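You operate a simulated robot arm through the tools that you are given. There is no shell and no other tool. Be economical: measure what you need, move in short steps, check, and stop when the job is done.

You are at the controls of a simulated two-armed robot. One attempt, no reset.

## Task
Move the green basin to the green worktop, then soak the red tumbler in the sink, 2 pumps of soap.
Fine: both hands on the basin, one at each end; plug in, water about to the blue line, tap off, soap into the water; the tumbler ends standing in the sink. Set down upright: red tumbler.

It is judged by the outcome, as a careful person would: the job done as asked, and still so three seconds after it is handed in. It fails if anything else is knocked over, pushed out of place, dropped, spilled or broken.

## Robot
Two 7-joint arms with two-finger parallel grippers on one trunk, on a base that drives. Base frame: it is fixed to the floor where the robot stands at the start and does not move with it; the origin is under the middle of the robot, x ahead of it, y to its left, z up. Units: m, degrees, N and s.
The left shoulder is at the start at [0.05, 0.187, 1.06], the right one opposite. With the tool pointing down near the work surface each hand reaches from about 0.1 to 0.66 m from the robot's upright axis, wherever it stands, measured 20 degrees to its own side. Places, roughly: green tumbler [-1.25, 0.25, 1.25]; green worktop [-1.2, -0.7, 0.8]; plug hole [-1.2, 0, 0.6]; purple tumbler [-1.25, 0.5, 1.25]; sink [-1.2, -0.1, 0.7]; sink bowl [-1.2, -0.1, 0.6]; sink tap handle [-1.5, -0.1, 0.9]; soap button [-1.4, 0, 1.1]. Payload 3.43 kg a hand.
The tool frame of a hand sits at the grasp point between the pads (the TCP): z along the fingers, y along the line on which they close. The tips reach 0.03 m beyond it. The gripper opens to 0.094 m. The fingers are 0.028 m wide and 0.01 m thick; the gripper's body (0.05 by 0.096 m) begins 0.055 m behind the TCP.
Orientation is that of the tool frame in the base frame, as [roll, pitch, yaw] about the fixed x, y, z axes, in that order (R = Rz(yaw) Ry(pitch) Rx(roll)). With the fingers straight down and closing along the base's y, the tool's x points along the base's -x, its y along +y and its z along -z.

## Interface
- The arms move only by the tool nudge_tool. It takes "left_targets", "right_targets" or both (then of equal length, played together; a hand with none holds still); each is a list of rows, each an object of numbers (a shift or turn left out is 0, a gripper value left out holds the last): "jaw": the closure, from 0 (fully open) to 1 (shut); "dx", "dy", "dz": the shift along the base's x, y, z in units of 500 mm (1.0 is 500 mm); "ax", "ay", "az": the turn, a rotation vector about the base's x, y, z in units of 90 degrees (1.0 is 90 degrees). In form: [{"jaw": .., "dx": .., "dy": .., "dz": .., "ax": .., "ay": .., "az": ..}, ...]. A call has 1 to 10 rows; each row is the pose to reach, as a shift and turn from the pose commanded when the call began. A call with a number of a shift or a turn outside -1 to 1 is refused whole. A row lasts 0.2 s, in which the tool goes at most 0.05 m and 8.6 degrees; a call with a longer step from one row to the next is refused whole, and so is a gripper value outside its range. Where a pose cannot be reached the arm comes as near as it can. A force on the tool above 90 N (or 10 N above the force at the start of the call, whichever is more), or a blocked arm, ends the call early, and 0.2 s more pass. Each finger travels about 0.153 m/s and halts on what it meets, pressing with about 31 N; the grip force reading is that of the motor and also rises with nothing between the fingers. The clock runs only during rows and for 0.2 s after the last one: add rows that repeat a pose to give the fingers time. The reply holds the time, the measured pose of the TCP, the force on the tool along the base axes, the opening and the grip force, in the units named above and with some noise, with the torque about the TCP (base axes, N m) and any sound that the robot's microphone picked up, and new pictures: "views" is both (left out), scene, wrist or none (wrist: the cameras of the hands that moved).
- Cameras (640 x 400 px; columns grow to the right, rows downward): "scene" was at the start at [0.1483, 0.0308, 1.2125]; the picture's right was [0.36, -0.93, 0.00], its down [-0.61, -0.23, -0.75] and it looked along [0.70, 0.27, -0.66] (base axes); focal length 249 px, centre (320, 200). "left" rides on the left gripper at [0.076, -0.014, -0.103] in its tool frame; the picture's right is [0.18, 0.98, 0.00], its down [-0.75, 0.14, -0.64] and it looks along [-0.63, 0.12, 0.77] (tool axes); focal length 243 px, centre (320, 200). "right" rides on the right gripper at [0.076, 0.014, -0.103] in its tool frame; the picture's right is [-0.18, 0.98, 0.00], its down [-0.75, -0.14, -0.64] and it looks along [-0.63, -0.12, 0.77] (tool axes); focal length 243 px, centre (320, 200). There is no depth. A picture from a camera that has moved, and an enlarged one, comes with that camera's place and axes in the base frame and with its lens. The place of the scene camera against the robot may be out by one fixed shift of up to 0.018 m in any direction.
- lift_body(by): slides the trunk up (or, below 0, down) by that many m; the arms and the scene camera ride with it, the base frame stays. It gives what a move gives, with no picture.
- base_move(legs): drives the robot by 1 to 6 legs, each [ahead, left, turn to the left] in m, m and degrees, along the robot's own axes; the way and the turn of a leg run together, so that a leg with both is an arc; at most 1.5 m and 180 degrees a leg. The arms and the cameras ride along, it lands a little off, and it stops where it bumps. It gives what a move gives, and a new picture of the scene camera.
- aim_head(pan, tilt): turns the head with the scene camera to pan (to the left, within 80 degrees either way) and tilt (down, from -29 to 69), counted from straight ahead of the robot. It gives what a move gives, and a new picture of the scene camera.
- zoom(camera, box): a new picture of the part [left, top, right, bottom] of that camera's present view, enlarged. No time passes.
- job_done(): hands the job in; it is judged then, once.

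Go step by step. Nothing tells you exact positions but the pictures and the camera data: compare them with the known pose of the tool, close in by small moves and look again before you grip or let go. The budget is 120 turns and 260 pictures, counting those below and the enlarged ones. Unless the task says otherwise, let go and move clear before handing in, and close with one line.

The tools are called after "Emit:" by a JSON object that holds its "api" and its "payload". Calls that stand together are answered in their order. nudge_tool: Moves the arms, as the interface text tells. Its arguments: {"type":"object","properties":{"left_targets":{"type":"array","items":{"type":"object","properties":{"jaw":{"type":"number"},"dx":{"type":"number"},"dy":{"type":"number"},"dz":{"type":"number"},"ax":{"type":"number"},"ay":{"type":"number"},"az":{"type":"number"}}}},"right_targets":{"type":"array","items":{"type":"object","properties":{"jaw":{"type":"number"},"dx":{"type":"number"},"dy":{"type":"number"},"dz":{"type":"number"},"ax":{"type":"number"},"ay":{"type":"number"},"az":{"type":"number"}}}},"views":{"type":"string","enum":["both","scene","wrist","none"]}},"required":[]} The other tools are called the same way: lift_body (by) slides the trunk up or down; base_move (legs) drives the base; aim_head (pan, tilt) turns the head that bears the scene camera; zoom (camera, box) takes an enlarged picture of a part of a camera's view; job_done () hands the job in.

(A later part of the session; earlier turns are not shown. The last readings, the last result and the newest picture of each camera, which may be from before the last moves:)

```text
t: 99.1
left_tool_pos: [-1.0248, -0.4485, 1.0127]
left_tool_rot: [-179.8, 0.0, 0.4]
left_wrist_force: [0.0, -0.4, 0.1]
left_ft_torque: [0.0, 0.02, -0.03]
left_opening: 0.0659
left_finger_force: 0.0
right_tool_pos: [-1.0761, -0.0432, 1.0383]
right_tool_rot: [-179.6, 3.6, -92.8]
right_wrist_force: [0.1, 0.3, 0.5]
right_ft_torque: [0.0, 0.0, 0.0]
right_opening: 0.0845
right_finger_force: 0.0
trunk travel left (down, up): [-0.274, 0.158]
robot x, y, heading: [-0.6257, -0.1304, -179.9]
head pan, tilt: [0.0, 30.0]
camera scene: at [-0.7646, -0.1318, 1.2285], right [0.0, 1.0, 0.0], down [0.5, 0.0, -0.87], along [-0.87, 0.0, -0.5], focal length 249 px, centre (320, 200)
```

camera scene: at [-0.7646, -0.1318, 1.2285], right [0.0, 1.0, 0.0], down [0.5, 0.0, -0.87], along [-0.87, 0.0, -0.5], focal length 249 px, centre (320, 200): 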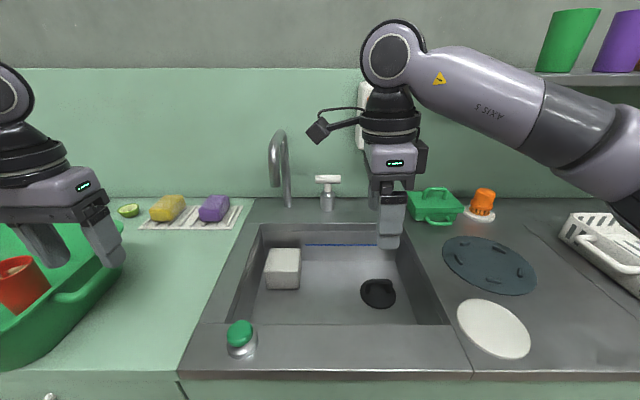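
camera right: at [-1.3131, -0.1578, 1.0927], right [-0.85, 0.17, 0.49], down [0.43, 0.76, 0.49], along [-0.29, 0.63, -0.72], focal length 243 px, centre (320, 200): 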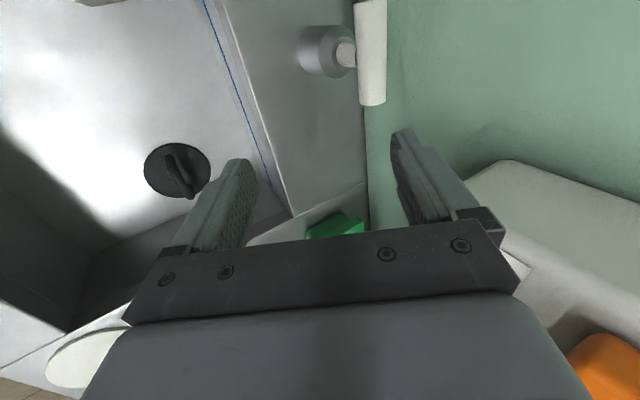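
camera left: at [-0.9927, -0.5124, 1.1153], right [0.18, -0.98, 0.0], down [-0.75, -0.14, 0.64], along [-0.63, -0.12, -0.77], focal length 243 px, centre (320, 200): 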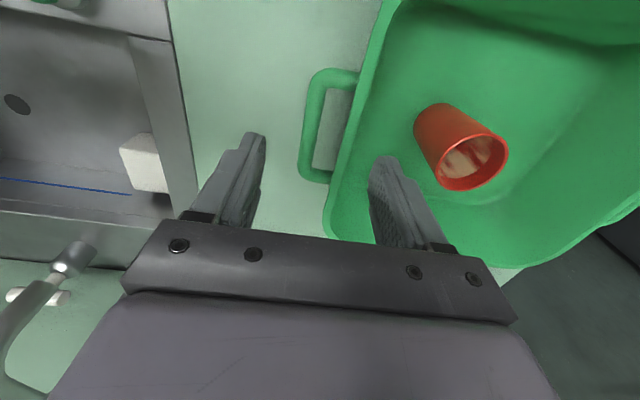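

Everything at the tap looks unchanged. With the hand pulled in, I'll turn the base left 50°.

Emit:
{"api": "base_move", "payload": {"legs": [[0, 0, 50]]}}

```text
t: 101.8
left_tool_pos: [-0.639, -0.6387, 1.0114]
left_tool_rot: [-179.8, 0.0, 50.5]
left_wrist_force: [0.7, 0.6, -0.3]
left_ft_torque: [0.0, 0.01, -0.01]
left_opening: 0.066
left_finger_force: 0.0
right_tool_pos: [-0.9834, -0.42, 1.0379]
right_tool_rot: [-179.6, 3.6, -42.8]
right_wrist_force: [-0.3, 0.3, 0.5]
right_ft_torque: [0.04, 0.02, 0.03]
right_opening: 0.0847
right_finger_force: 0.1
trunk travel left (down, up): [-0.274, 0.158]
robot x, y, heading: [-0.6239, -0.129, -129.6]
head pan, tilt: [0.0, 30.0]
camera scene: at [-0.7105, -0.246, 1.2285], right [-0.77, 0.64, 0.0], down [0.32, 0.39, -0.87], along [-0.55, -0.67, -0.5], focal length 249 px, centre (320, 200)
```

scene: 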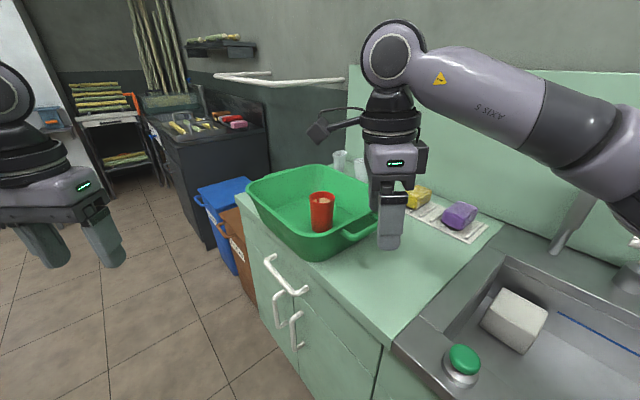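

Emit:
{"api": "base_move", "payload": {"legs": [[0.032, -0.0385, 0]]}}

Emit:
{"api": "aim_head", "payload": {"pan": -50, "tilt": 30}}

```text
t: 102.8
left_tool_pos: [-0.6809, -0.6402, 1.0118]
left_tool_rot: [-179.9, 0.0, 50.5]
left_wrist_force: [0.5, 0.4, 0.6]
left_ft_torque: [0.0, 0.04, 0.0]
left_opening: 0.0658
left_finger_force: 0.1
right_tool_pos: [-1.0241, -0.4209, 1.0362]
right_tool_rot: [-179.4, 3.7, -43.1]
right_wrist_force: [0.5, 0.1, 0.4]
right_ft_torque: [0.01, -0.02, 0.01]
right_opening: 0.0849
right_finger_force: 0.0
trunk travel left (down, up): [-0.274, 0.158]
robot x, y, heading: [-0.6668, -0.1333, -129.6]
head pan, tilt: [0.0, 30.0]
stopped in leg 1: the robot was blocked; the commanded pose is now the measured one
camera scene: at [-0.7513, -0.2462, 1.2285], right [-0.77, 0.64, 0.0], down [0.32, 0.39, -0.87], along [-0.55, -0.67, -0.5], focal length 249 px, centre (320, 200)
```

scene: 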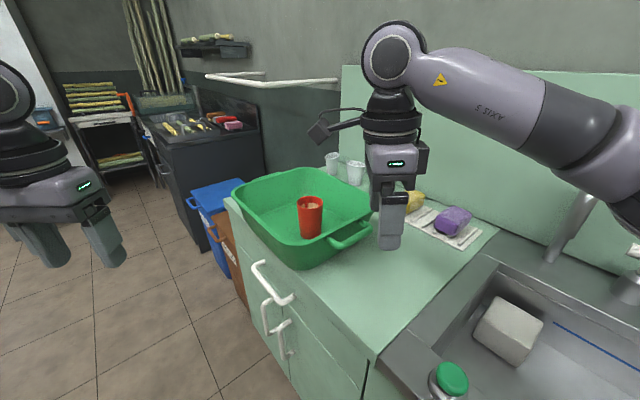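

```text
t: 104.0
left_tool_pos: [-0.6816, -0.6412, 1.0138]
left_tool_rot: [-179.9, 0.0, 50.3]
left_wrist_force: [1.2, 0.7, -0.4]
left_ft_torque: [0.0, -0.02, 0.02]
left_opening: 0.0659
left_finger_force: 0.2
right_tool_pos: [-1.025, -0.421, 1.0364]
right_tool_rot: [-179.5, 3.6, -43.0]
right_wrist_force: [0.2, -0.3, 0.0]
right_ft_torque: [-0.02, 0.0, -0.03]
right_opening: 0.0847
right_finger_force: 0.1
trunk travel left (down, up): [-0.274, 0.158]
robot x, y, heading: [-0.6651, -0.1321, -129.4]
head pan, tilt: [-50.0, 30.0]
camera scene: at [-0.7842, -0.1772, 1.2285], right [-0.01, 1.0, 0.0], down [0.5, 0.0, -0.87], along [-0.87, -0.01, -0.5], focal length 249 px, centre (320, 200)
```

scene: 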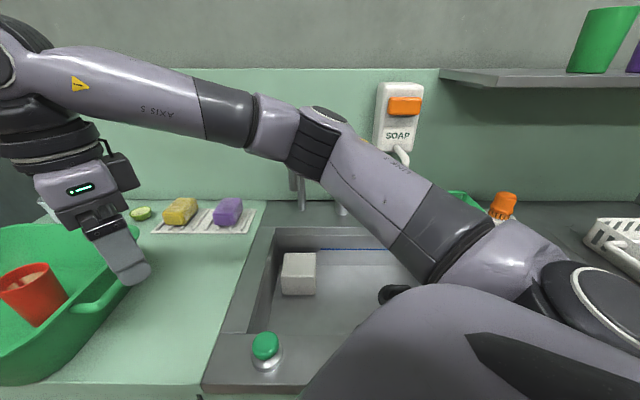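

The hand must swing back to the right. I'll move it along the front of the sink first, restoring the yaw, and watch the elbow near the spout.

Emit:
{"api": "nudge_tool", "payload": {"right_targets": [{"dy": 0.09, "az": -0.07}, {"dy": 0.18, "az": -0.14}, {"dy": 0.27, "az": -0.21}, {"dy": 0.36, "az": -0.28}, {"dy": 0.45, "az": -0.36}, {"dy": 0.54, "az": -0.44}, {"dx": -0.03, "dy": 0.62, "az": -0.52}], "views": "scene"}}

```text
t: 105.6
left_tool_pos: [-0.6814, -0.6388, 1.0132]
left_tool_rot: [-179.8, 0.1, 50.3]
left_wrist_force: [0.0, -0.2, -0.1]
left_ft_torque: [-0.01, -0.01, -0.03]
left_opening: 0.0658
left_finger_force: 0.0
right_tool_pos: [-1.039, -0.1083, 1.0383]
right_tool_rot: [-179.5, 3.6, -89.9]
right_wrist_force: [0.0, -0.5, -0.4]
right_ft_torque: [0.01, 0.03, -0.01]
right_opening: 0.0845
right_finger_force: 0.0
trunk travel left (down, up): [-0.274, 0.158]
robot x, y, heading: [-0.6626, -0.1315, -129.5]
head pan, tilt: [-50.0, 30.0]
camera scene: at [-0.7841, -0.1765, 1.2286], right [-0.01, 1.0, 0.0], down [0.5, 0.0, -0.87], along [-0.87, -0.01, -0.5], focal length 249 px, centre (320, 200)
```

scene: 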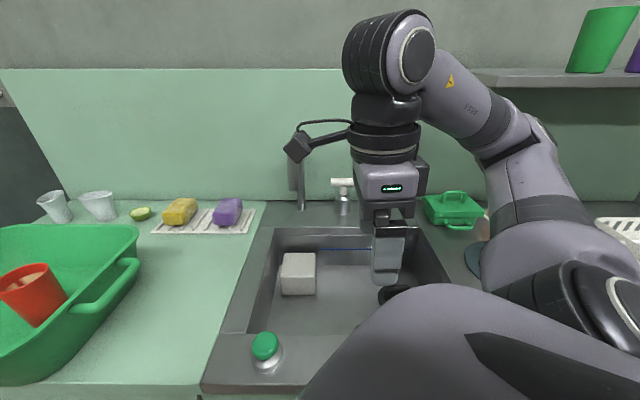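

Good clearance now. I'll bring the hand forward with a 30° tilt, aimed at the right half of the bar so the fingers stay clear of the stem.

Emit:
{"api": "nudge_tool", "payload": {"right_targets": [{"dx": -0.09, "dy": 0.042, "ax": -0.04, "ay": 0.06}, {"dx": -0.18, "dy": 0.042, "ax": -0.04, "ay": 0.12}, {"dx": -0.27, "dy": 0.042, "ax": -0.04, "ay": 0.18}, {"dx": -0.36, "dy": 0.042, "ax": -0.04, "ay": 0.24}, {"dx": -0.45, "dy": 0.042, "ax": -0.04, "ay": 0.3}, {"dx": -0.54, "dy": 0.042, "dz": -0.02, "ax": -0.04, "ay": 0.333}, {"dx": -0.63, "dy": 0.042, "dz": -0.06, "ax": -0.04, "ay": 0.333}, {"dx": -0.71, "dy": 0.042, "dz": -0.09, "ax": -0.04, "ay": 0.333}], "views": "both"}}

```text
t: 107.4
left_tool_pos: [-0.6805, -0.6408, 1.0117]
left_tool_rot: [-179.9, -0.1, 50.3]
left_wrist_force: [0.4, -0.1, -0.4]
left_ft_torque: [-0.02, 0.05, -0.02]
left_opening: 0.0656
left_finger_force: 0.1
right_tool_pos: [-1.3957, -0.0897, 0.9922]
right_tool_rot: [150.4, -0.3, -90.7]
right_wrist_force: [-0.1, 0.1, 0.8]
right_ft_torque: [0.0, 0.0, 0.01]
right_opening: 0.0846
right_finger_force: 0.1
right hand out of reach, approached as far as the arm can: row 2, 3
trunk travel left (down, up): [-0.274, 0.158]
robot x, y, heading: [-0.6697, -0.1315, -129.6]
head pan, tilt: [-50.0, 30.0]
camera scene: at [-0.7845, -0.1772, 1.2284], right [-0.01, 1.0, 0.0], down [0.5, 0.0, -0.87], along [-0.87, -0.01, -0.5], focal length 249 px, centre (320, 200)
camera right: at [-1.3579, -0.1672, 1.0886], right [-0.85, 0.2, 0.48], down [0.45, 0.75, 0.49], along [-0.27, 0.63, -0.73], focal length 243 px, centre (320, 200)
```

scene: 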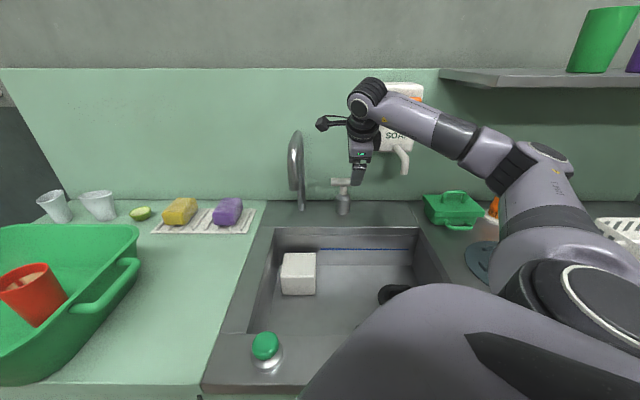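
right: 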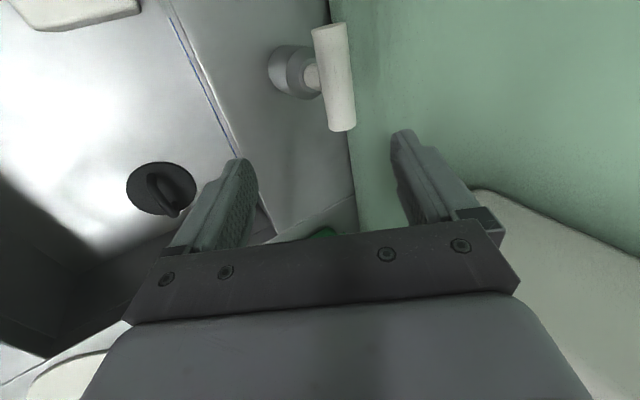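

The bar sits at about (-1.472, -0.107, 0.893), with the wall at x≈-1.53. I'll narrow the jaws, align with the bar's right half and go partway in.

Emit:
{"api": "nudge_tool", "payload": {"right_targets": [{"dx": -0.04, "dy": 0.013, "jaw": 0.5}, {"dx": -0.07, "dy": 0.013, "dz": -0.05}, {"dx": -0.1, "dy": 0.013, "dz": -0.105}], "views": "both"}}

Emit:
{"api": "zoom", "payload": {"camera": "scene", "box": [280, 120, 440, 230]}}

```text
t: 108.2
left_tool_pos: [-0.6803, -0.6398, 1.0114]
left_tool_rot: [-179.9, 0.1, 50.4]
left_wrist_force: [0.7, 0.4, 0.7]
left_ft_torque: [0.0, 0.0, -0.02]
left_opening: 0.0655
left_finger_force: 0.1
right_tool_pos: [-1.446, -0.0841, 0.9395]
right_tool_rot: [150.5, -0.3, -90.6]
right_wrist_force: [0.6, 0.3, 0.0]
right_ft_torque: [-0.02, 0.01, 0.02]
right_opening: 0.0471
right_finger_force: 0.0
trunk travel left (down, up): [-0.274, 0.158]
robot x, y, heading: [-0.6685, -0.1298, -129.6]
head pan, tilt: [-50.0, 30.0]
camera scene: at [-0.7843, -0.1771, 1.2285], right [-0.01, 1.0, 0.0], down [0.5, 0.0, -0.87], along [-0.87, -0.01, -0.5], focal length 249 px, centre (320, 200)
camera right: at [-1.4079, -0.1607, 1.0355], right [-0.85, 0.2, 0.48], down [0.45, 0.75, 0.49], along [-0.27, 0.63, -0.73], focal length 243 px, centre (320, 200)
```

scene: 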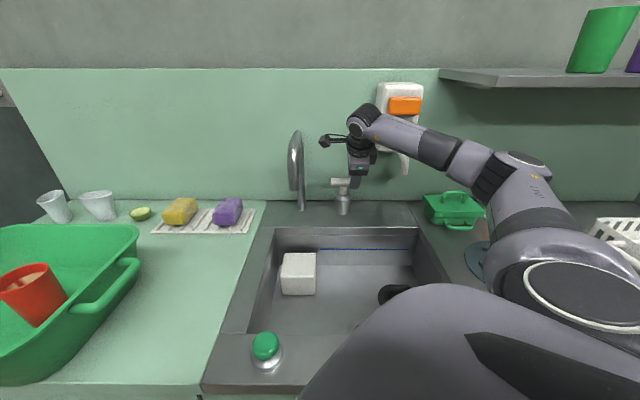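
right: 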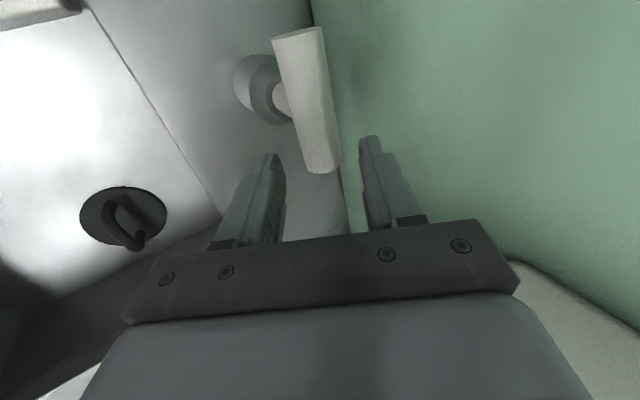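

```text
3.64 times, centred on (360, 175) of scene
camera zoom: at [-0.7843, -0.1771, 1.2285], right [-0.01, 1.0, 0.0], down [0.5, 0.0, -0.87], along [-0.87, -0.01, -0.5], focal length 904 px, centre (174, 291)
```

zoom: 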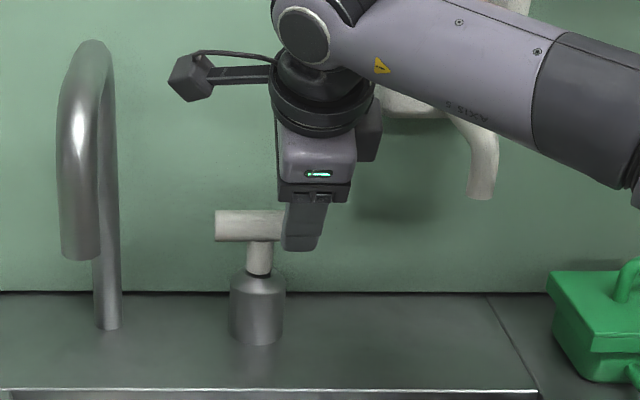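

Measured bar centre is (-1.472, -0.107, 0.889) and the fingers are on axis. I'll advance 5 cm along the fingers and close.

Emit:
{"api": "nudge_tool", "payload": {"right_targets": [{"dx": -0.022, "dz": -0.044}, {"dx": -0.045, "dz": -0.087}, {"dx": -0.045, "dz": -0.087}], "views": "wrist"}}

```text
t: 109.0
left_tool_pos: [-0.6785, -0.6391, 1.0125]
left_tool_rot: [-179.8, 0.2, 50.3]
left_wrist_force: [0.4, -0.5, -0.2]
left_ft_torque: [0.03, -0.01, 0.0]
left_opening: 0.0661
left_finger_force: 0.0
right_tool_pos: [-1.4654, -0.0837, 0.8993]
right_tool_rot: [150.4, -0.3, -90.7]
right_wrist_force: [6.9, 0.7, 7.1]
right_ft_torque: [-0.09, -0.39, 0.11]
right_opening: 0.048
right_finger_force: 0.8
trunk travel left (down, up): [-0.274, 0.158]
robot x, y, heading: [-0.6694, -0.132, -129.4]
head pan, tilt: [-50.0, 30.0]
camera right: at [-1.4285, -0.1604, 0.995], right [-0.85, 0.2, 0.48], down [0.45, 0.75, 0.48], along [-0.27, 0.63, -0.73], focal length 243 px, centre (320, 200)
```

right: 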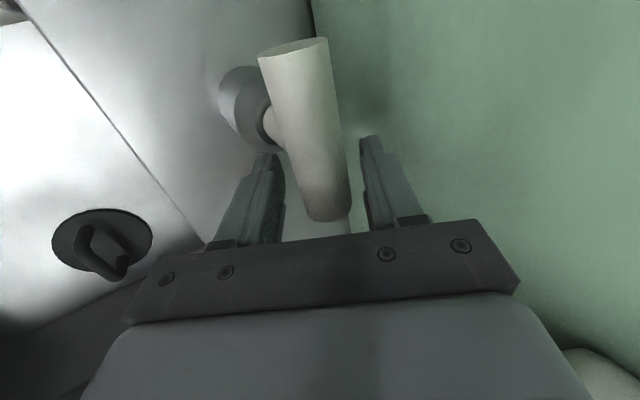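

The bar is between the fingers, with a light touch, probably the rear tip on the wall. I'll close on the bar.

Emit:
{"api": "nudge_tool", "payload": {"right_targets": [{"jaw": 0.8}, {"jaw": 1}, {"jaw": 1}], "views": "wrist"}}

```text
t: 109.8
left_tool_pos: [-0.6803, -0.6394, 1.012]
left_tool_rot: [-179.9, 0.1, 50.4]
left_wrist_force: [-0.5, -0.4, -0.5]
left_ft_torque: [0.0, 0.02, 0.02]
left_opening: 0.0656
left_finger_force: 0.2
right_tool_pos: [-1.4696, -0.0843, 0.8995]
right_tool_rot: [150.1, -0.2, -90.8]
right_wrist_force: [-22.6, -1.2, 20.1]
right_ft_torque: [0.64, -0.09, 0.19]
right_opening: 0.0302
right_finger_force: 45.3
trunk travel left (down, up): [-0.274, 0.158]
robot x, y, heading: [-0.6681, -0.1333, -129.6]
head pan, tilt: [-50.0, 30.0]
camera right: at [-1.4304, -0.1602, 0.9956], right [-0.85, 0.2, 0.49], down [0.45, 0.75, 0.48], along [-0.27, 0.63, -0.73], focal length 243 px, centre (320, 200)
```

right: 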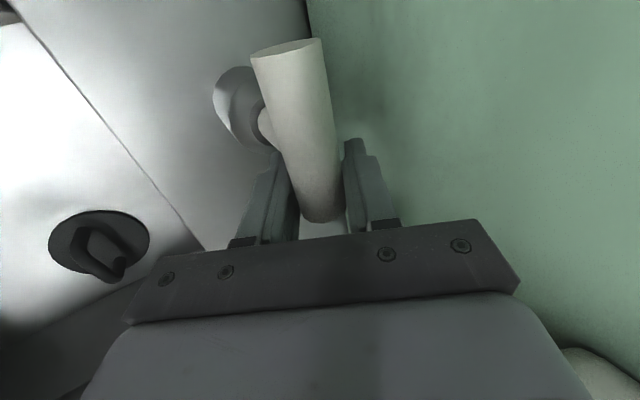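

The bar is held. I'll turn it counter-clockwise about its stem, 16° at first, and check the force and sound.

Emit:
{"api": "nudge_tool", "payload": {"right_targets": [{"dx": -0.01, "az": 0.089}, {"dx": -0.017, "az": 0.178}, {"dx": -0.017, "az": 0.178}], "views": "both"}}

```text
t: 110.6
left_tool_pos: [-0.6794, -0.6392, 1.0118]
left_tool_rot: [-179.7, 0.1, 50.6]
left_wrist_force: [-0.1, 0.5, 0.3]
left_ft_torque: [0.0, 0.0, 0.01]
left_opening: 0.0656
left_finger_force: 0.0
right_tool_pos: [-1.4768, -0.0851, 0.899]
right_tool_rot: [150.1, -0.2, -74.6]
right_wrist_force: [-17.7, -6.4, 21.1]
right_ft_torque: [1.16, 0.29, -0.49]
right_opening: 0.0303
right_finger_force: 45.1
trunk travel left (down, up): [-0.274, 0.158]
robot x, y, heading: [-0.6697, -0.1344, -129.2]
head pan, tilt: [-50.0, 30.0]
camera scene: at [-0.7832, -0.178, 1.2286], right [-0.01, 1.0, 0.0], down [0.5, 0.0, -0.87], along [-0.87, -0.01, -0.5], focal length 249 px, centre (320, 200)
camera right: at [-1.4179, -0.148, 0.9955], right [-0.87, -0.05, 0.49], down [0.23, 0.85, 0.48], along [-0.44, 0.53, -0.73], focal length 243 px, centre (320, 200)
```

scene: 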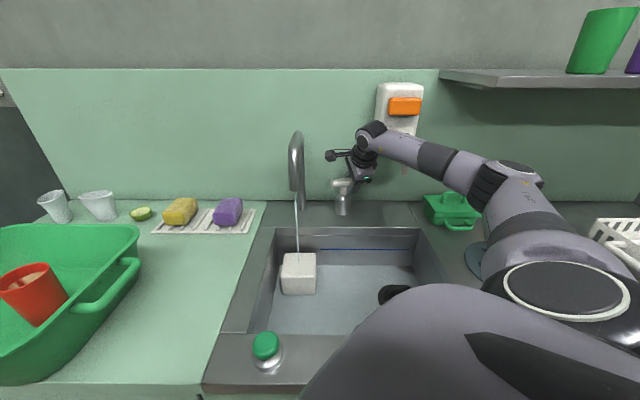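
right: 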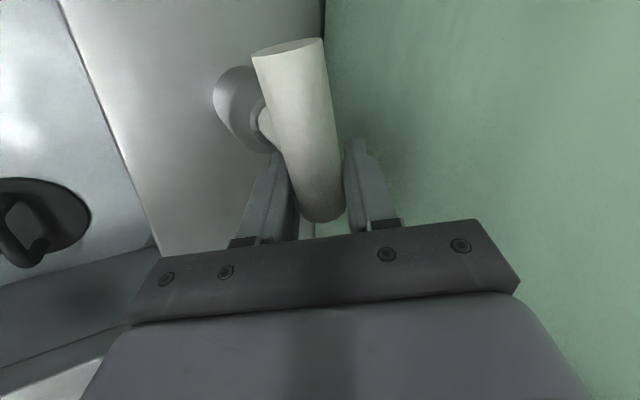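

Water is running into the bowl. I'll hold here and watch where it lands and how the level rises.

Emit:
{"api": "zoom", "payload": {"camera": "scene", "box": [220, 180, 460, 350]}}

Emit:
{"api": "nudge_tool", "payload": {"right_targets": [{"dx": 0}, {"dx": 0}, {"dx": 0}, {"dx": 0}, {"dx": 0}], "views": "none"}}

Emit:
{"api": "zoom", "payload": {"camera": "scene", "box": [220, 180, 460, 350]}}

```text
2.35 times, centred on (340, 265) of scene
camera zoom: at [-0.7832, -0.178, 1.2286], right [-0.01, 1.0, 0.0], down [0.5, 0.0, -0.87], along [-0.87, -0.01, -0.5], focal length 585 px, centre (273, 47)
```

zoom: 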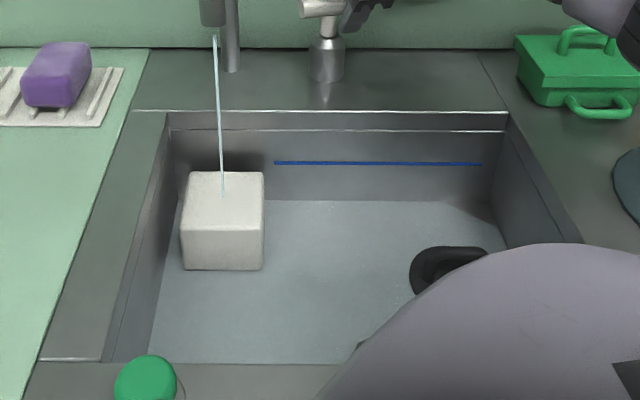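

```text
t: 111.8
left_tool_pos: [-0.6798, -0.6407, 1.0114]
left_tool_rot: [-179.8, 0.2, 50.4]
left_wrist_force: [0.3, 0.9, 0.2]
left_ft_torque: [0.0, -0.01, 0.04]
left_opening: 0.0659
left_finger_force: 0.0
right_tool_pos: [-1.4754, -0.0847, 0.8998]
right_tool_rot: [150.1, -0.3, -74.7]
right_wrist_force: [-17.1, -6.8, 21.2]
right_ft_torque: [1.03, 0.29, -0.54]
right_opening: 0.0303
right_finger_force: 44.9
trunk travel left (down, up): [-0.274, 0.158]
robot x, y, heading: [-0.6672, -0.1304, -129.9]
head pan, tilt: [-50.0, 30.0]
```

```text
2.35 times, centred on (340, 265) of scene
camera zoom: at [-0.7831, -0.1781, 1.2286], right [-0.01, 1.0, 0.0], down [0.5, 0.0, -0.87], along [-0.87, -0.01, -0.5], focal length 585 px, centre (273, 47)
```

zoom: 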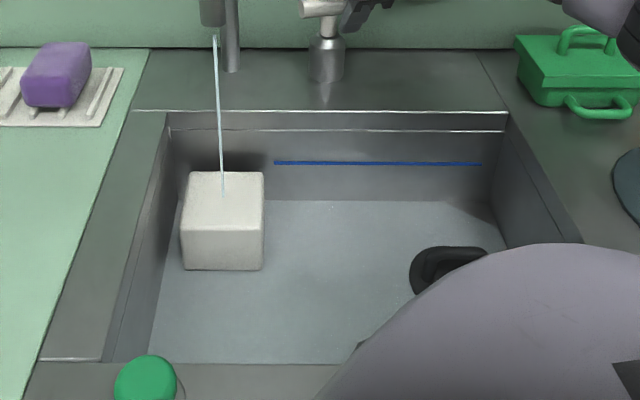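

The stream lands on the white block and runs into the bowl; nothing is spilling. The line is about 7 cm above the floor, so I'll open a bit more and watch the rate.

Emit:
{"api": "nudge_tool", "payload": {"right_targets": [{"dx": -0.006, "dy": -0.001, "az": 0.08}, {"dx": -0.012, "dy": -0.002, "az": 0.155}, {"dx": -0.012, "dy": -0.002, "az": 0.155}, {"dx": -0.012, "dy": -0.002, "az": 0.155}, {"dx": -0.012, "dy": -0.002, "az": 0.155}, {"dx": -0.012, "dy": -0.002, "az": 0.155}, {"dx": -0.012, "dy": -0.002, "az": 0.155}, {"dx": -0.012, "dy": -0.002, "az": 0.155}], "views": "none"}}

Emit:
{"api": "zoom", "payload": {"camera": "scene", "box": [220, 180, 460, 350]}}

```text
t: 113.6
left_tool_pos: [-0.6778, -0.6431, 1.009]
left_tool_rot: [-179.6, 0.0, 50.6]
left_wrist_force: [0.1, 0.3, -0.5]
left_ft_torque: [0.0, -0.03, 0.01]
left_opening: 0.0659
left_finger_force: 0.2
right_tool_pos: [-1.4811, -0.0893, 0.9002]
right_tool_rot: [150.1, 0.3, -60.7]
right_wrist_force: [13.9, -36.0, 4.8]
right_ft_torque: [5.81, 7.9, -7.14]
right_opening: 0.0306
right_finger_force: 44.8
trunk travel left (down, up): [-0.274, 0.158]
robot x, y, heading: [-0.6703, -0.1341, -129.6]
head pan, tilt: [-50.0, 30.0]
```

```text
2.35 times, centred on (340, 265) of scene
camera zoom: at [-0.7811, -0.1815, 1.2287], right [-0.01, 1.0, 0.0], down [0.5, 0.01, -0.87], along [-0.87, 0.0, -0.5], focal length 585 px, centre (273, 47)
```

zoom: 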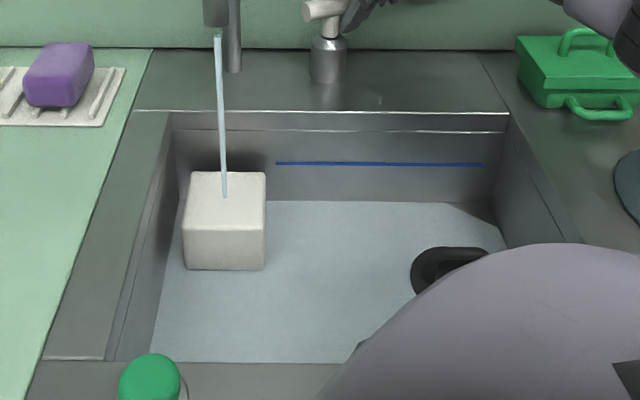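

Torque has risen, so something is near contact. I'll back off 6° and let the water run.

Emit:
{"api": "nudge_tool", "payload": {"right_targets": [{"dx": 0.004, "dy": 0.001, "az": -0.065}, {"dx": 0.004, "dy": 0.001, "az": -0.065}, {"dx": 0.004, "dy": 0.001, "az": -0.065}, {"dx": 0.004, "dy": 0.001, "az": -0.065}, {"dx": 0.004, "dy": 0.001, "az": -0.065}, {"dx": 0.004, "dy": 0.001, "az": -0.065}, {"dx": 0.004, "dy": 0.001, "az": -0.065}, {"dx": 0.004, "dy": 0.001, "az": -0.065}, {"dx": 0.004, "dy": 0.001, "az": -0.065}, {"dx": 0.004, "dy": 0.001, "az": -0.065}], "views": "scene"}}

Emit:
{"api": "zoom", "payload": {"camera": "scene", "box": [220, 180, 460, 350]}}

Emit:
{"api": "zoom", "payload": {"camera": "scene", "box": [280, 80, 460, 220]}}

```text
t: 115.8
left_tool_pos: [-0.6791, -0.6423, 1.0113]
left_tool_rot: [-179.7, 0.0, 50.5]
left_wrist_force: [-0.5, -0.4, -0.2]
left_ft_torque: [0.01, 0.0, -0.01]
left_opening: 0.0659
left_finger_force: 0.0
right_tool_pos: [-1.4793, -0.087, 0.8985]
right_tool_rot: [150.1, -0.3, -66.4]
right_wrist_force: [-1.7, -22.8, 14.0]
right_ft_torque: [-0.51, -0.24, -0.3]
right_opening: 0.0301
right_finger_force: 44.9
trunk travel left (down, up): [-0.274, 0.158]
robot x, y, heading: [-0.6653, -0.1348, -129.7]
head pan, tilt: [-50.0, 30.0]
camera scene: at [-0.7825, -0.1793, 1.2287], right [-0.01, 1.0, 0.0], down [0.5, 0.01, -0.87], along [-0.87, 0.0, -0.5], focal length 249 px, centre (320, 200)
```

scene: 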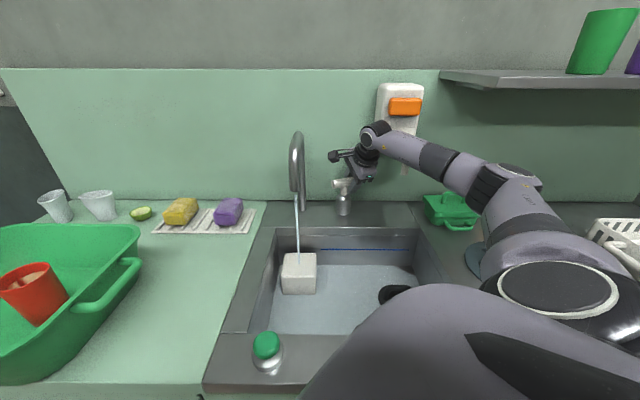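

```text
2.35 times, centred on (340, 265) of scene
camera zoom: at [-0.7825, -0.1793, 1.2287], right [-0.01, 1.0, 0.0], down [0.5, 0.01, -0.87], along [-0.87, 0.0, -0.5], focal length 585 px, centre (273, 47)
```

zoom: 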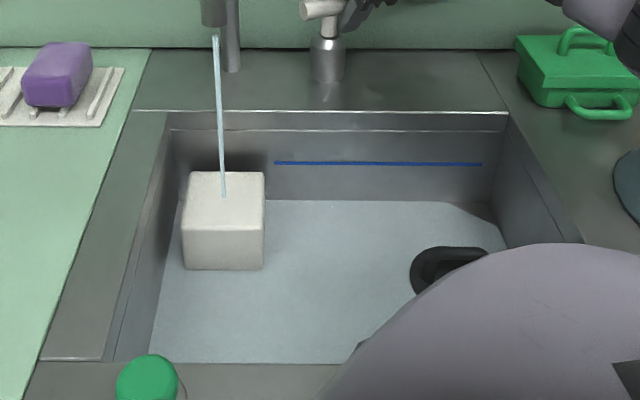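

```text
2.86 times, centred on (370, 150) of scene
camera zoom: at [-0.7825, -0.1793, 1.2287], right [-0.01, 1.0, 0.0], down [0.5, 0.01, -0.87], along [-0.87, 0.0, -0.5], focal length 710 px, centre (177, 343)
```

zoom: 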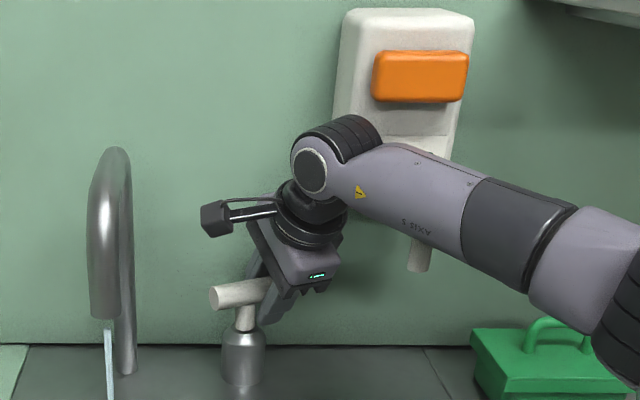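

Emit:
{"api": "nudge_tool", "payload": {"right_targets": [{"dx": 0}, {"dx": 0}, {"dx": 0}, {"dx": 0}, {"dx": 0}, {"dx": 0}, {"dx": 0}, {"dx": 0}, {"dx": 0}, {"dx": 0}], "views": "none"}}

Emit:
{"api": "nudge_tool", "payload": {"right_targets": [{"dx": 0}, {"dx": 0}, {"dx": 0}, {"dx": 0}, {"dx": 0}, {"dx": 0}, {"dx": 0}, {"dx": 0}, {"dx": 0}, {"dx": 0}], "views": "none"}}

Emit:
{"api": "zoom", "payload": {"camera": "scene", "box": [260, 220, 440, 300]}}

```text
t: 118.0
left_tool_pos: [-0.6788, -0.6416, 1.011]
left_tool_rot: [-179.7, 0.1, 50.6]
left_wrist_force: [0.2, -0.7, 0.5]
left_ft_torque: [-0.03, 0.05, -0.03]
left_opening: 0.0659
left_finger_force: 0.2
right_tool_pos: [-1.4786, -0.0879, 0.8996]
right_tool_rot: [150.1, -0.2, -66.3]
right_wrist_force: [-2.3, -23.7, 14.8]
right_ft_torque: [-0.35, -0.21, -0.32]
right_opening: 0.0303
right_finger_force: 45.3
trunk travel left (down, up): [-0.274, 0.158]
robot x, y, heading: [-0.6671, -0.131, -129.4]
head pan, tilt: [-50.0, 30.0]
```

```text
t: 120.2
left_tool_pos: [-0.6797, -0.6413, 1.0112]
left_tool_rot: [-179.7, 0.0, 50.6]
left_wrist_force: [-0.4, -0.3, 0.3]
left_ft_torque: [0.01, -0.01, -0.01]
left_opening: 0.0658
left_finger_force: 0.0
right_tool_pos: [-1.4792, -0.0872, 0.8996]
right_tool_rot: [150.1, -0.3, -66.4]
right_wrist_force: [-1.5, -23.5, 13.8]
right_ft_torque: [-0.32, -0.17, -0.34]
right_opening: 0.0303
right_finger_force: 45.6
trunk travel left (down, up): [-0.274, 0.158]
robot x, y, heading: [-0.6694, -0.1331, -129.7]
head pan, tilt: [-50.0, 30.0]
```

```text
3.56 times, centred on (350, 260) of scene
camera zoom: at [-0.7826, -0.1794, 1.2286], right [-0.01, 1.0, 0.0], down [0.5, 0.01, -0.87], along [-0.87, 0.0, -0.5], focal length 884 px, centre (213, -13)
```

zoom: 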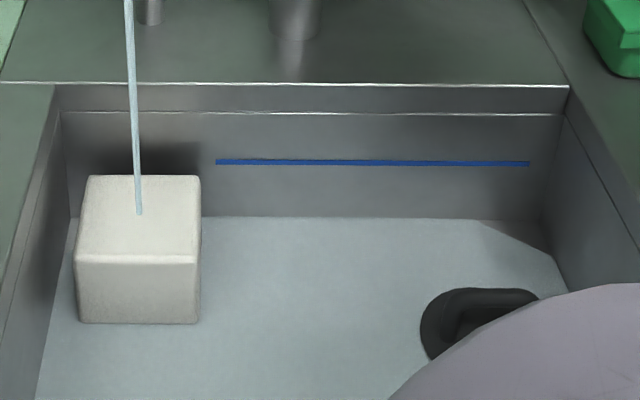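

The level is rising very slowly, if at all. I'll run about 7 s more and compare the same crop.

Emit:
{"api": "nudge_tool", "payload": {"right_targets": [{"dx": 0}, {"dx": 0}, {"dx": 0}, {"dx": 0}, {"dx": 0}, {"dx": 0}, {"dx": 0}, {"dx": 0}, {"dx": 0}, {"dx": 0}], "views": "none"}}

Emit:
{"api": "nudge_tool", "payload": {"right_targets": [{"dx": 0}, {"dx": 0}, {"dx": 0}, {"dx": 0}, {"dx": 0}, {"dx": 0}, {"dx": 0}, {"dx": 0}, {"dx": 0}, {"dx": 0}], "views": "none"}}

Emit:
{"api": "nudge_tool", "payload": {"right_targets": [{"dx": 0}, {"dx": 0}, {"dx": 0}, {"dx": 0}, {"dx": 0}, {"dx": 0}, {"dx": 0}, {"dx": 0}, {"dx": 0}, {"dx": 0}], "views": "none"}}

Emit:
{"api": "zoom", "payload": {"camera": "scene", "box": [260, 220, 440, 300]}}

```text
t: 122.4
left_tool_pos: [-0.6795, -0.6423, 1.0109]
left_tool_rot: [-179.6, 0.1, 50.4]
left_wrist_force: [-0.3, 0.0, -0.2]
left_ft_torque: [0.02, -0.02, -0.02]
left_opening: 0.0657
left_finger_force: 0.1
right_tool_pos: [-1.4794, -0.0875, 0.899]
right_tool_rot: [150.1, -0.3, -66.5]
right_wrist_force: [-2.1, -24.1, 14.1]
right_ft_torque: [-0.28, -0.19, -0.33]
right_opening: 0.0304
right_finger_force: 44.8
trunk travel left (down, up): [-0.274, 0.158]
robot x, y, heading: [-0.6691, -0.1335, -129.4]
head pan, tilt: [-50.0, 30.0]
```

```text
t: 124.6
left_tool_pos: [-0.6787, -0.6425, 1.0122]
left_tool_rot: [-179.8, 0.0, 50.5]
left_wrist_force: [0.5, 0.0, 0.4]
left_ft_torque: [0.05, -0.03, 0.0]
left_opening: 0.0659
left_finger_force: 0.0
right_tool_pos: [-1.479, -0.0875, 0.8996]
right_tool_rot: [150.1, -0.4, -66.5]
right_wrist_force: [-2.4, -23.3, 14.6]
right_ft_torque: [-0.24, -0.16, -0.34]
right_opening: 0.0304
right_finger_force: 45.0
trunk travel left (down, up): [-0.274, 0.158]
robot x, y, heading: [-0.6685, -0.1284, -129.8]
head pan, tilt: [-50.0, 30.0]
```

```text
t: 126.8
left_tool_pos: [-0.6795, -0.642, 1.0103]
left_tool_rot: [-179.7, -0.1, 50.5]
left_wrist_force: [0.4, 0.2, 0.0]
left_ft_torque: [-0.02, 0.01, -0.01]
left_opening: 0.0658
left_finger_force: 0.0
right_tool_pos: [-1.4779, -0.0879, 0.8991]
right_tool_rot: [150.1, -0.3, -66.4]
right_wrist_force: [-2.8, -22.6, 13.6]
right_ft_torque: [-0.18, -0.12, -0.35]
right_opening: 0.0303
right_finger_force: 45.1
trunk travel left (down, up): [-0.274, 0.158]
robot x, y, heading: [-0.6685, -0.1304, -129.6]
head pan, tilt: [-50.0, 30.0]
```

```text
3.56 times, centred on (350, 260) of scene
camera zoom: at [-0.7826, -0.1794, 1.2286], right [-0.01, 1.0, 0.0], down [0.5, 0.01, -0.87], along [-0.87, 0.0, -0.5], focal length 884 px, centre (213, -13)
```

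zoom: 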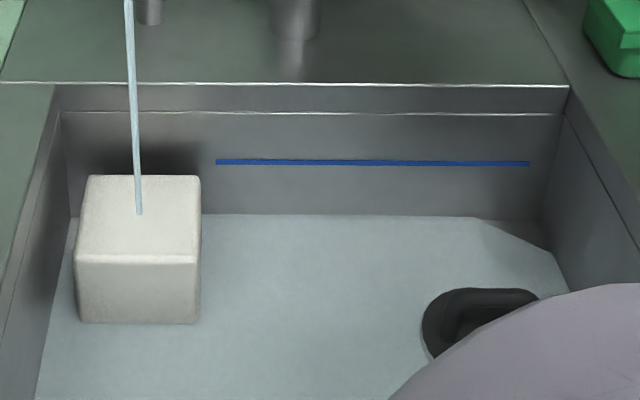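

Water is rising slowly, about 0.3 mm/s, so it needs roughly 2.5–3 minutes to reach the line. I'll use that time for the soap: release the tap handle, leaving it running, and back out carefully.

Emit:
{"api": "nudge_tool", "payload": {"right_targets": [{"jaw": 0.55}, {"jaw": 0.55}, {"dx": 0.036, "dy": 0.016, "dz": 0.07}, {"dx": 0.073, "dy": 0.032, "dz": 0.139}, {"dx": 0.155, "dy": 0.03, "dz": 0.16, "az": -0.09}, {"dx": 0.24, "dy": 0.02, "dz": 0.16, "az": -0.18}, {"dx": 0.33, "dy": 0.02, "dz": 0.16, "az": -0.26}, {"dx": 0.42, "dy": 0.02, "dz": 0.16, "az": -0.26}], "views": "scene"}}

Emit:
{"api": "zoom", "payload": {"camera": "scene", "box": [280, 70, 460, 220]}}

```text
t: 127.7
left_tool_pos: [-0.6874, -0.6383, 1.012]
left_tool_rot: [179.6, -0.2, 50.5]
left_wrist_force: [-0.1, 0.3, 0.4]
left_ft_torque: [0.01, -0.04, 0.02]
left_opening: 0.0658
left_finger_force: 0.0
right_tool_pos: [-1.4557, -0.0734, 0.906]
right_tool_rot: [154.5, 0.3, -66.9]
right_wrist_force: [-19.0, 1.5, -52.5]
right_ft_torque: [-2.1, 1.65, -1.55]
right_opening: 0.0556
right_finger_force: 12.2
trunk travel left (down, up): [-0.274, 0.158]
robot x, y, heading: [-0.6707, -0.134, -129.5]
head pan, tilt: [-50.0, 30.0]
stopped in row 4 (right hand): the force on the tool passed its limit (the readings are from after the stop); the commanded pose is now the measured one
camera scene: at [-0.7932, -0.176, 1.2265], right [-0.01, 1.0, 0.0], down [0.51, 0.0, -0.86], along [-0.86, -0.01, -0.51], focal length 249 px, centre (320, 200)
```

scene: 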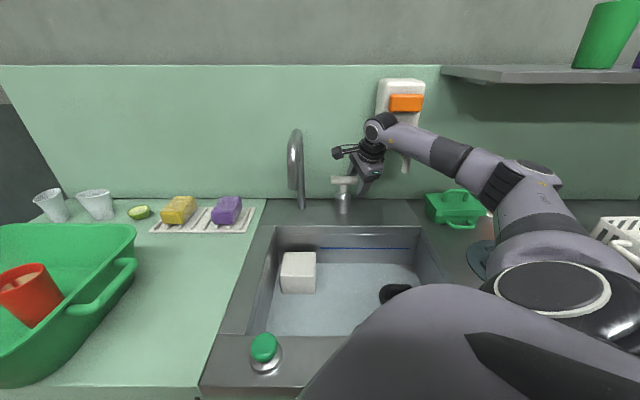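

```text
2.67 times, centred on (370, 145) of scene
camera zoom: at [-0.7932, -0.176, 1.2265], right [-0.01, 1.0, 0.0], down [0.51, 0.0, -0.86], along [-0.86, -0.01, -0.51], focal length 663 px, centre (187, 347)
```

zoom: 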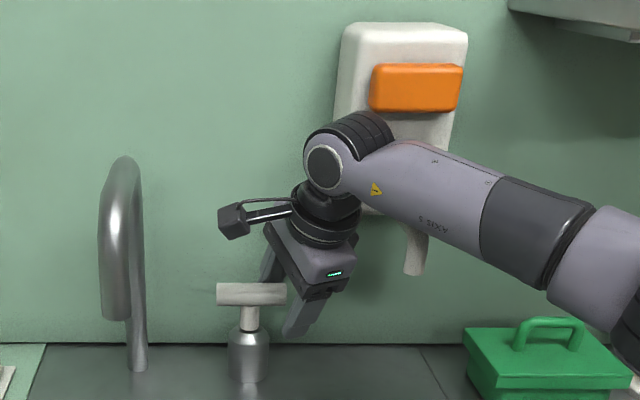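

The handle got dragged back to closed (water has stopped) and the fingers are catching on the bar. I'll open wider in place and see the forces.

Emit:
{"api": "nudge_tool", "payload": {"right_targets": [{"jaw": 0.3}, {"jaw": 0.2}, {"jaw": 0.2}], "views": "wrist"}}

```text
t: 128.5
left_tool_pos: [-0.6881, -0.6397, 1.0113]
left_tool_rot: [179.7, -0.3, 50.5]
left_wrist_force: [0.1, 0.7, 1.1]
left_ft_torque: [0.03, -0.02, -0.01]
left_opening: 0.0661
left_finger_force: 0.0
right_tool_pos: [-1.4551, -0.0728, 0.906]
right_tool_rot: [154.5, 0.5, -66.3]
right_wrist_force: [-20.0, 3.9, -61.6]
right_ft_torque: [-3.36, -1.41, 0.98]
right_opening: 0.0754
right_finger_force: 0.0
trunk travel left (down, up): [-0.274, 0.158]
robot x, y, heading: [-0.6657, -0.1321, -129.6]
head pan, tilt: [-50.0, 30.0]
camera right: at [-1.3959, -0.1313, 1.0041], right [-0.89, -0.19, 0.42], down [0.07, 0.85, 0.53], along [-0.46, 0.49, -0.74], focal length 243 px, centre (320, 200)
```

right: 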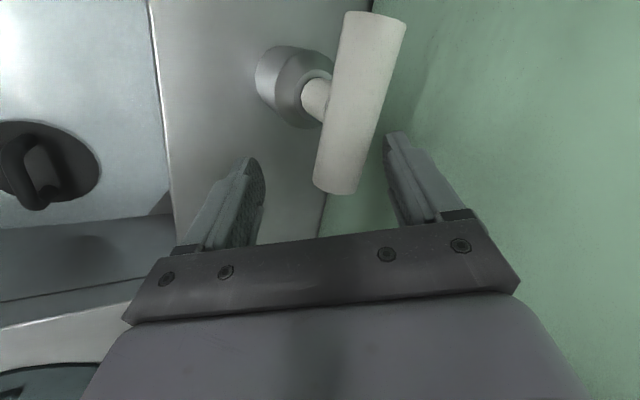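

The fingers are clear of the bar; the load comes from the wrist pushing up under the soap dispenser. I'll drop slightly and turn the hand back away from it.

Emit:
{"api": "nudge_tool", "payload": {"right_targets": [{"dy": -0.015, "dz": -0.02}, {"dx": -0.01, "dy": -0.02, "dz": -0.02, "az": -0.09}, {"dx": -0.01, "dy": -0.02, "dz": -0.02, "az": -0.18}, {"dx": -0.01, "dy": -0.02, "dz": -0.02, "az": -0.26}], "views": "both"}}

```text
t: 129.5
left_tool_pos: [-0.6798, -0.6401, 1.0122]
left_tool_rot: [-179.9, 0.1, 50.6]
left_wrist_force: [0.2, -0.3, -0.5]
left_ft_torque: [0.0, 0.04, 0.02]
left_opening: 0.0656
left_finger_force: 0.0
right_tool_pos: [-1.456, -0.0864, 0.9165]
right_tool_rot: [152.7, 0.2, -89.6]
right_wrist_force: [-0.4, -0.6, 0.7]
right_ft_torque: [-0.03, -0.01, -0.01]
right_opening: 0.075
right_finger_force: 0.1
trunk travel left (down, up): [-0.274, 0.158]
robot x, y, heading: [-0.6661, -0.1346, -129.6]
head pan, tilt: [-50.0, 30.0]
camera scene: at [-0.7838, -0.1773, 1.2289], right [-0.01, 1.0, 0.0], down [0.5, 0.0, -0.87], along [-0.87, -0.01, -0.5], focal length 249 px, centre (320, 200)
camera right: at [-1.4212, -0.1633, 1.0133], right [-0.87, 0.18, 0.45], down [0.42, 0.75, 0.51], along [-0.25, 0.63, -0.73], focal length 243 px, centre (320, 200)
```

scene: 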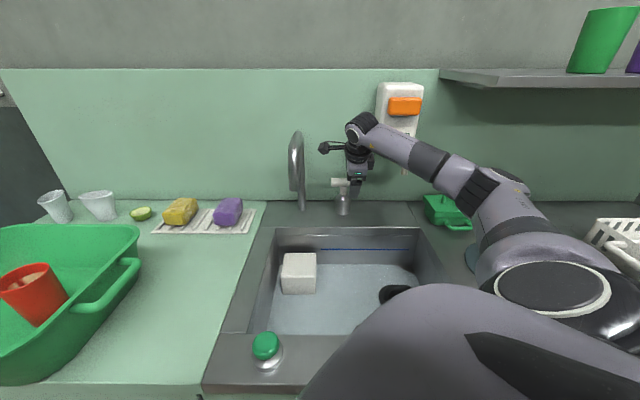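
right: 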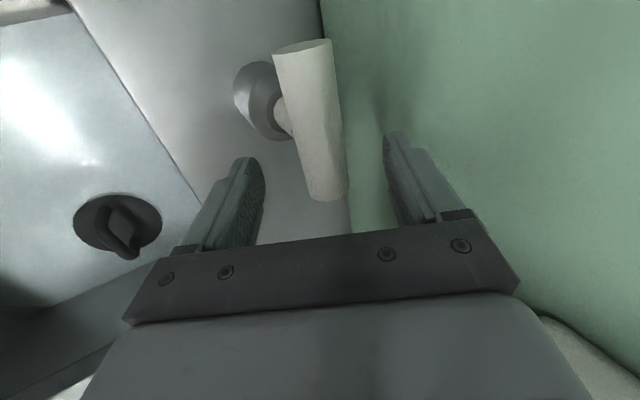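

The hand is free, the tap is off and the water stays in, so the plug seals. I'll regrip, open again to about 24° and this time simply hold it until the level is reached.

Emit:
{"api": "nudge_tool", "payload": {"right_targets": [{"jaw": 0.5}, {"dx": -0.024, "dy": 0.005, "dz": -0.034}, {"dx": -0.024, "dy": 0.005, "dz": -0.034, "jaw": 1}, {"dx": -0.024, "dy": 0.005, "dz": -0.034, "jaw": 1}, {"dx": -0.024, "dy": 0.005, "dz": -0.034, "jaw": 1}, {"dx": -0.034, "dy": 0.005, "dz": -0.034, "az": 0.089}, {"dx": -0.041, "dy": 0.005, "dz": -0.034, "az": 0.178}, {"dx": -0.049, "dy": 0.004, "dz": -0.034, "az": 0.268}, {"dx": -0.049, "dy": 0.004, "dz": -0.034, "az": 0.268}], "views": "scene"}}

Emit:
{"api": "zoom", "payload": {"camera": "scene", "box": [260, 220, 440, 300]}}

```text
t: 131.5
left_tool_pos: [-0.68, -0.6412, 1.0113]
left_tool_rot: [-179.8, 0.0, 50.5]
left_wrist_force: [-0.2, -0.1, 0.7]
left_ft_torque: [0.04, 0.02, 0.01]
left_opening: 0.0656
left_finger_force: 0.0
right_tool_pos: [-1.4808, -0.0864, 0.8964]
right_tool_rot: [152.5, 0.1, -65.3]
right_wrist_force: [-3.4, -12.5, 9.1]
right_ft_torque: [0.16, 0.17, -0.25]
right_opening: 0.0301
right_finger_force: 44.6
trunk travel left (down, up): [-0.274, 0.158]
robot x, y, heading: [-0.6635, -0.1278, -129.7]
head pan, tilt: [-50.0, 30.0]
camera scene: at [-0.7834, -0.1782, 1.2286], right [-0.01, 1.0, 0.0], down [0.5, 0.0, -0.87], along [-0.87, -0.01, -0.5], focal length 249 px, centre (320, 200)
```

scene: 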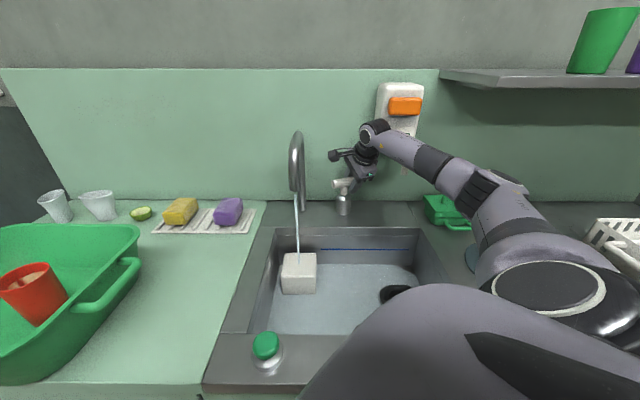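

```text
3.56 times, centred on (350, 260) of scene
camera zoom: at [-0.7834, -0.1782, 1.2286], right [-0.01, 1.0, 0.0], down [0.5, 0.0, -0.87], along [-0.87, -0.01, -0.5], focal length 884 px, centre (213, -13)
```

zoom: 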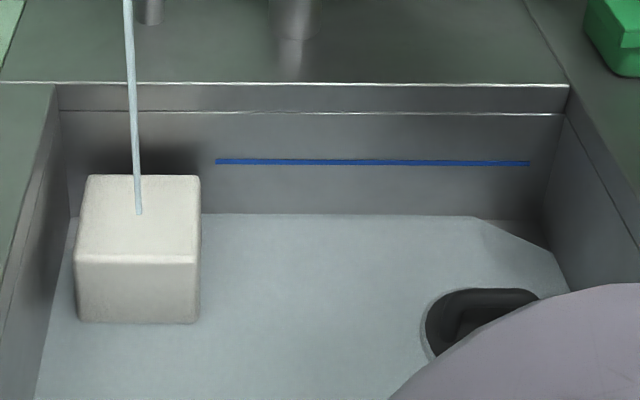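

Flowing again with low load. I'll try a few degrees more while watching the torque, then hold.

Emit:
{"api": "nudge_tool", "payload": {"right_targets": [{"dx": -0.004, "dy": -0.002, "az": 0.05}, {"dx": -0.004, "dy": -0.002, "az": 0.05}, {"dx": -0.004, "dy": -0.002, "az": 0.05}, {"dx": -0.004, "dy": -0.002, "az": 0.05}, {"dx": -0.004, "dy": -0.002, "az": 0.05}, {"dx": -0.004, "dy": -0.002, "az": 0.05}, {"dx": -0.004, "dy": -0.002, "az": 0.05}, {"dx": -0.004, "dy": -0.002, "az": 0.05}, {"dx": -0.004, "dy": -0.002, "az": 0.05}, {"dx": -0.004, "dy": -0.002, "az": 0.05}], "views": "none"}}

```text
t: 133.7
left_tool_pos: [-0.6774, -0.6432, 1.0108]
left_tool_rot: [-179.6, 0.1, 50.4]
left_wrist_force: [-0.7, 0.2, 0.4]
left_ft_torque: [0.01, 0.02, 0.0]
left_opening: 0.0654
left_finger_force: 0.1
right_tool_pos: [-1.481, -0.0893, 0.8991]
right_tool_rot: [152.6, 0.6, -60.7]
right_wrist_force: [-44.6, 14.4, -0.3]
right_ft_torque: [-0.34, -0.36, -0.77]
right_opening: 0.0302
right_finger_force: 44.5
trunk travel left (down, up): [-0.274, 0.158]
robot x, y, heading: [-0.6661, -0.1356, -129.9]
head pan, tilt: [-50.0, 30.0]
```

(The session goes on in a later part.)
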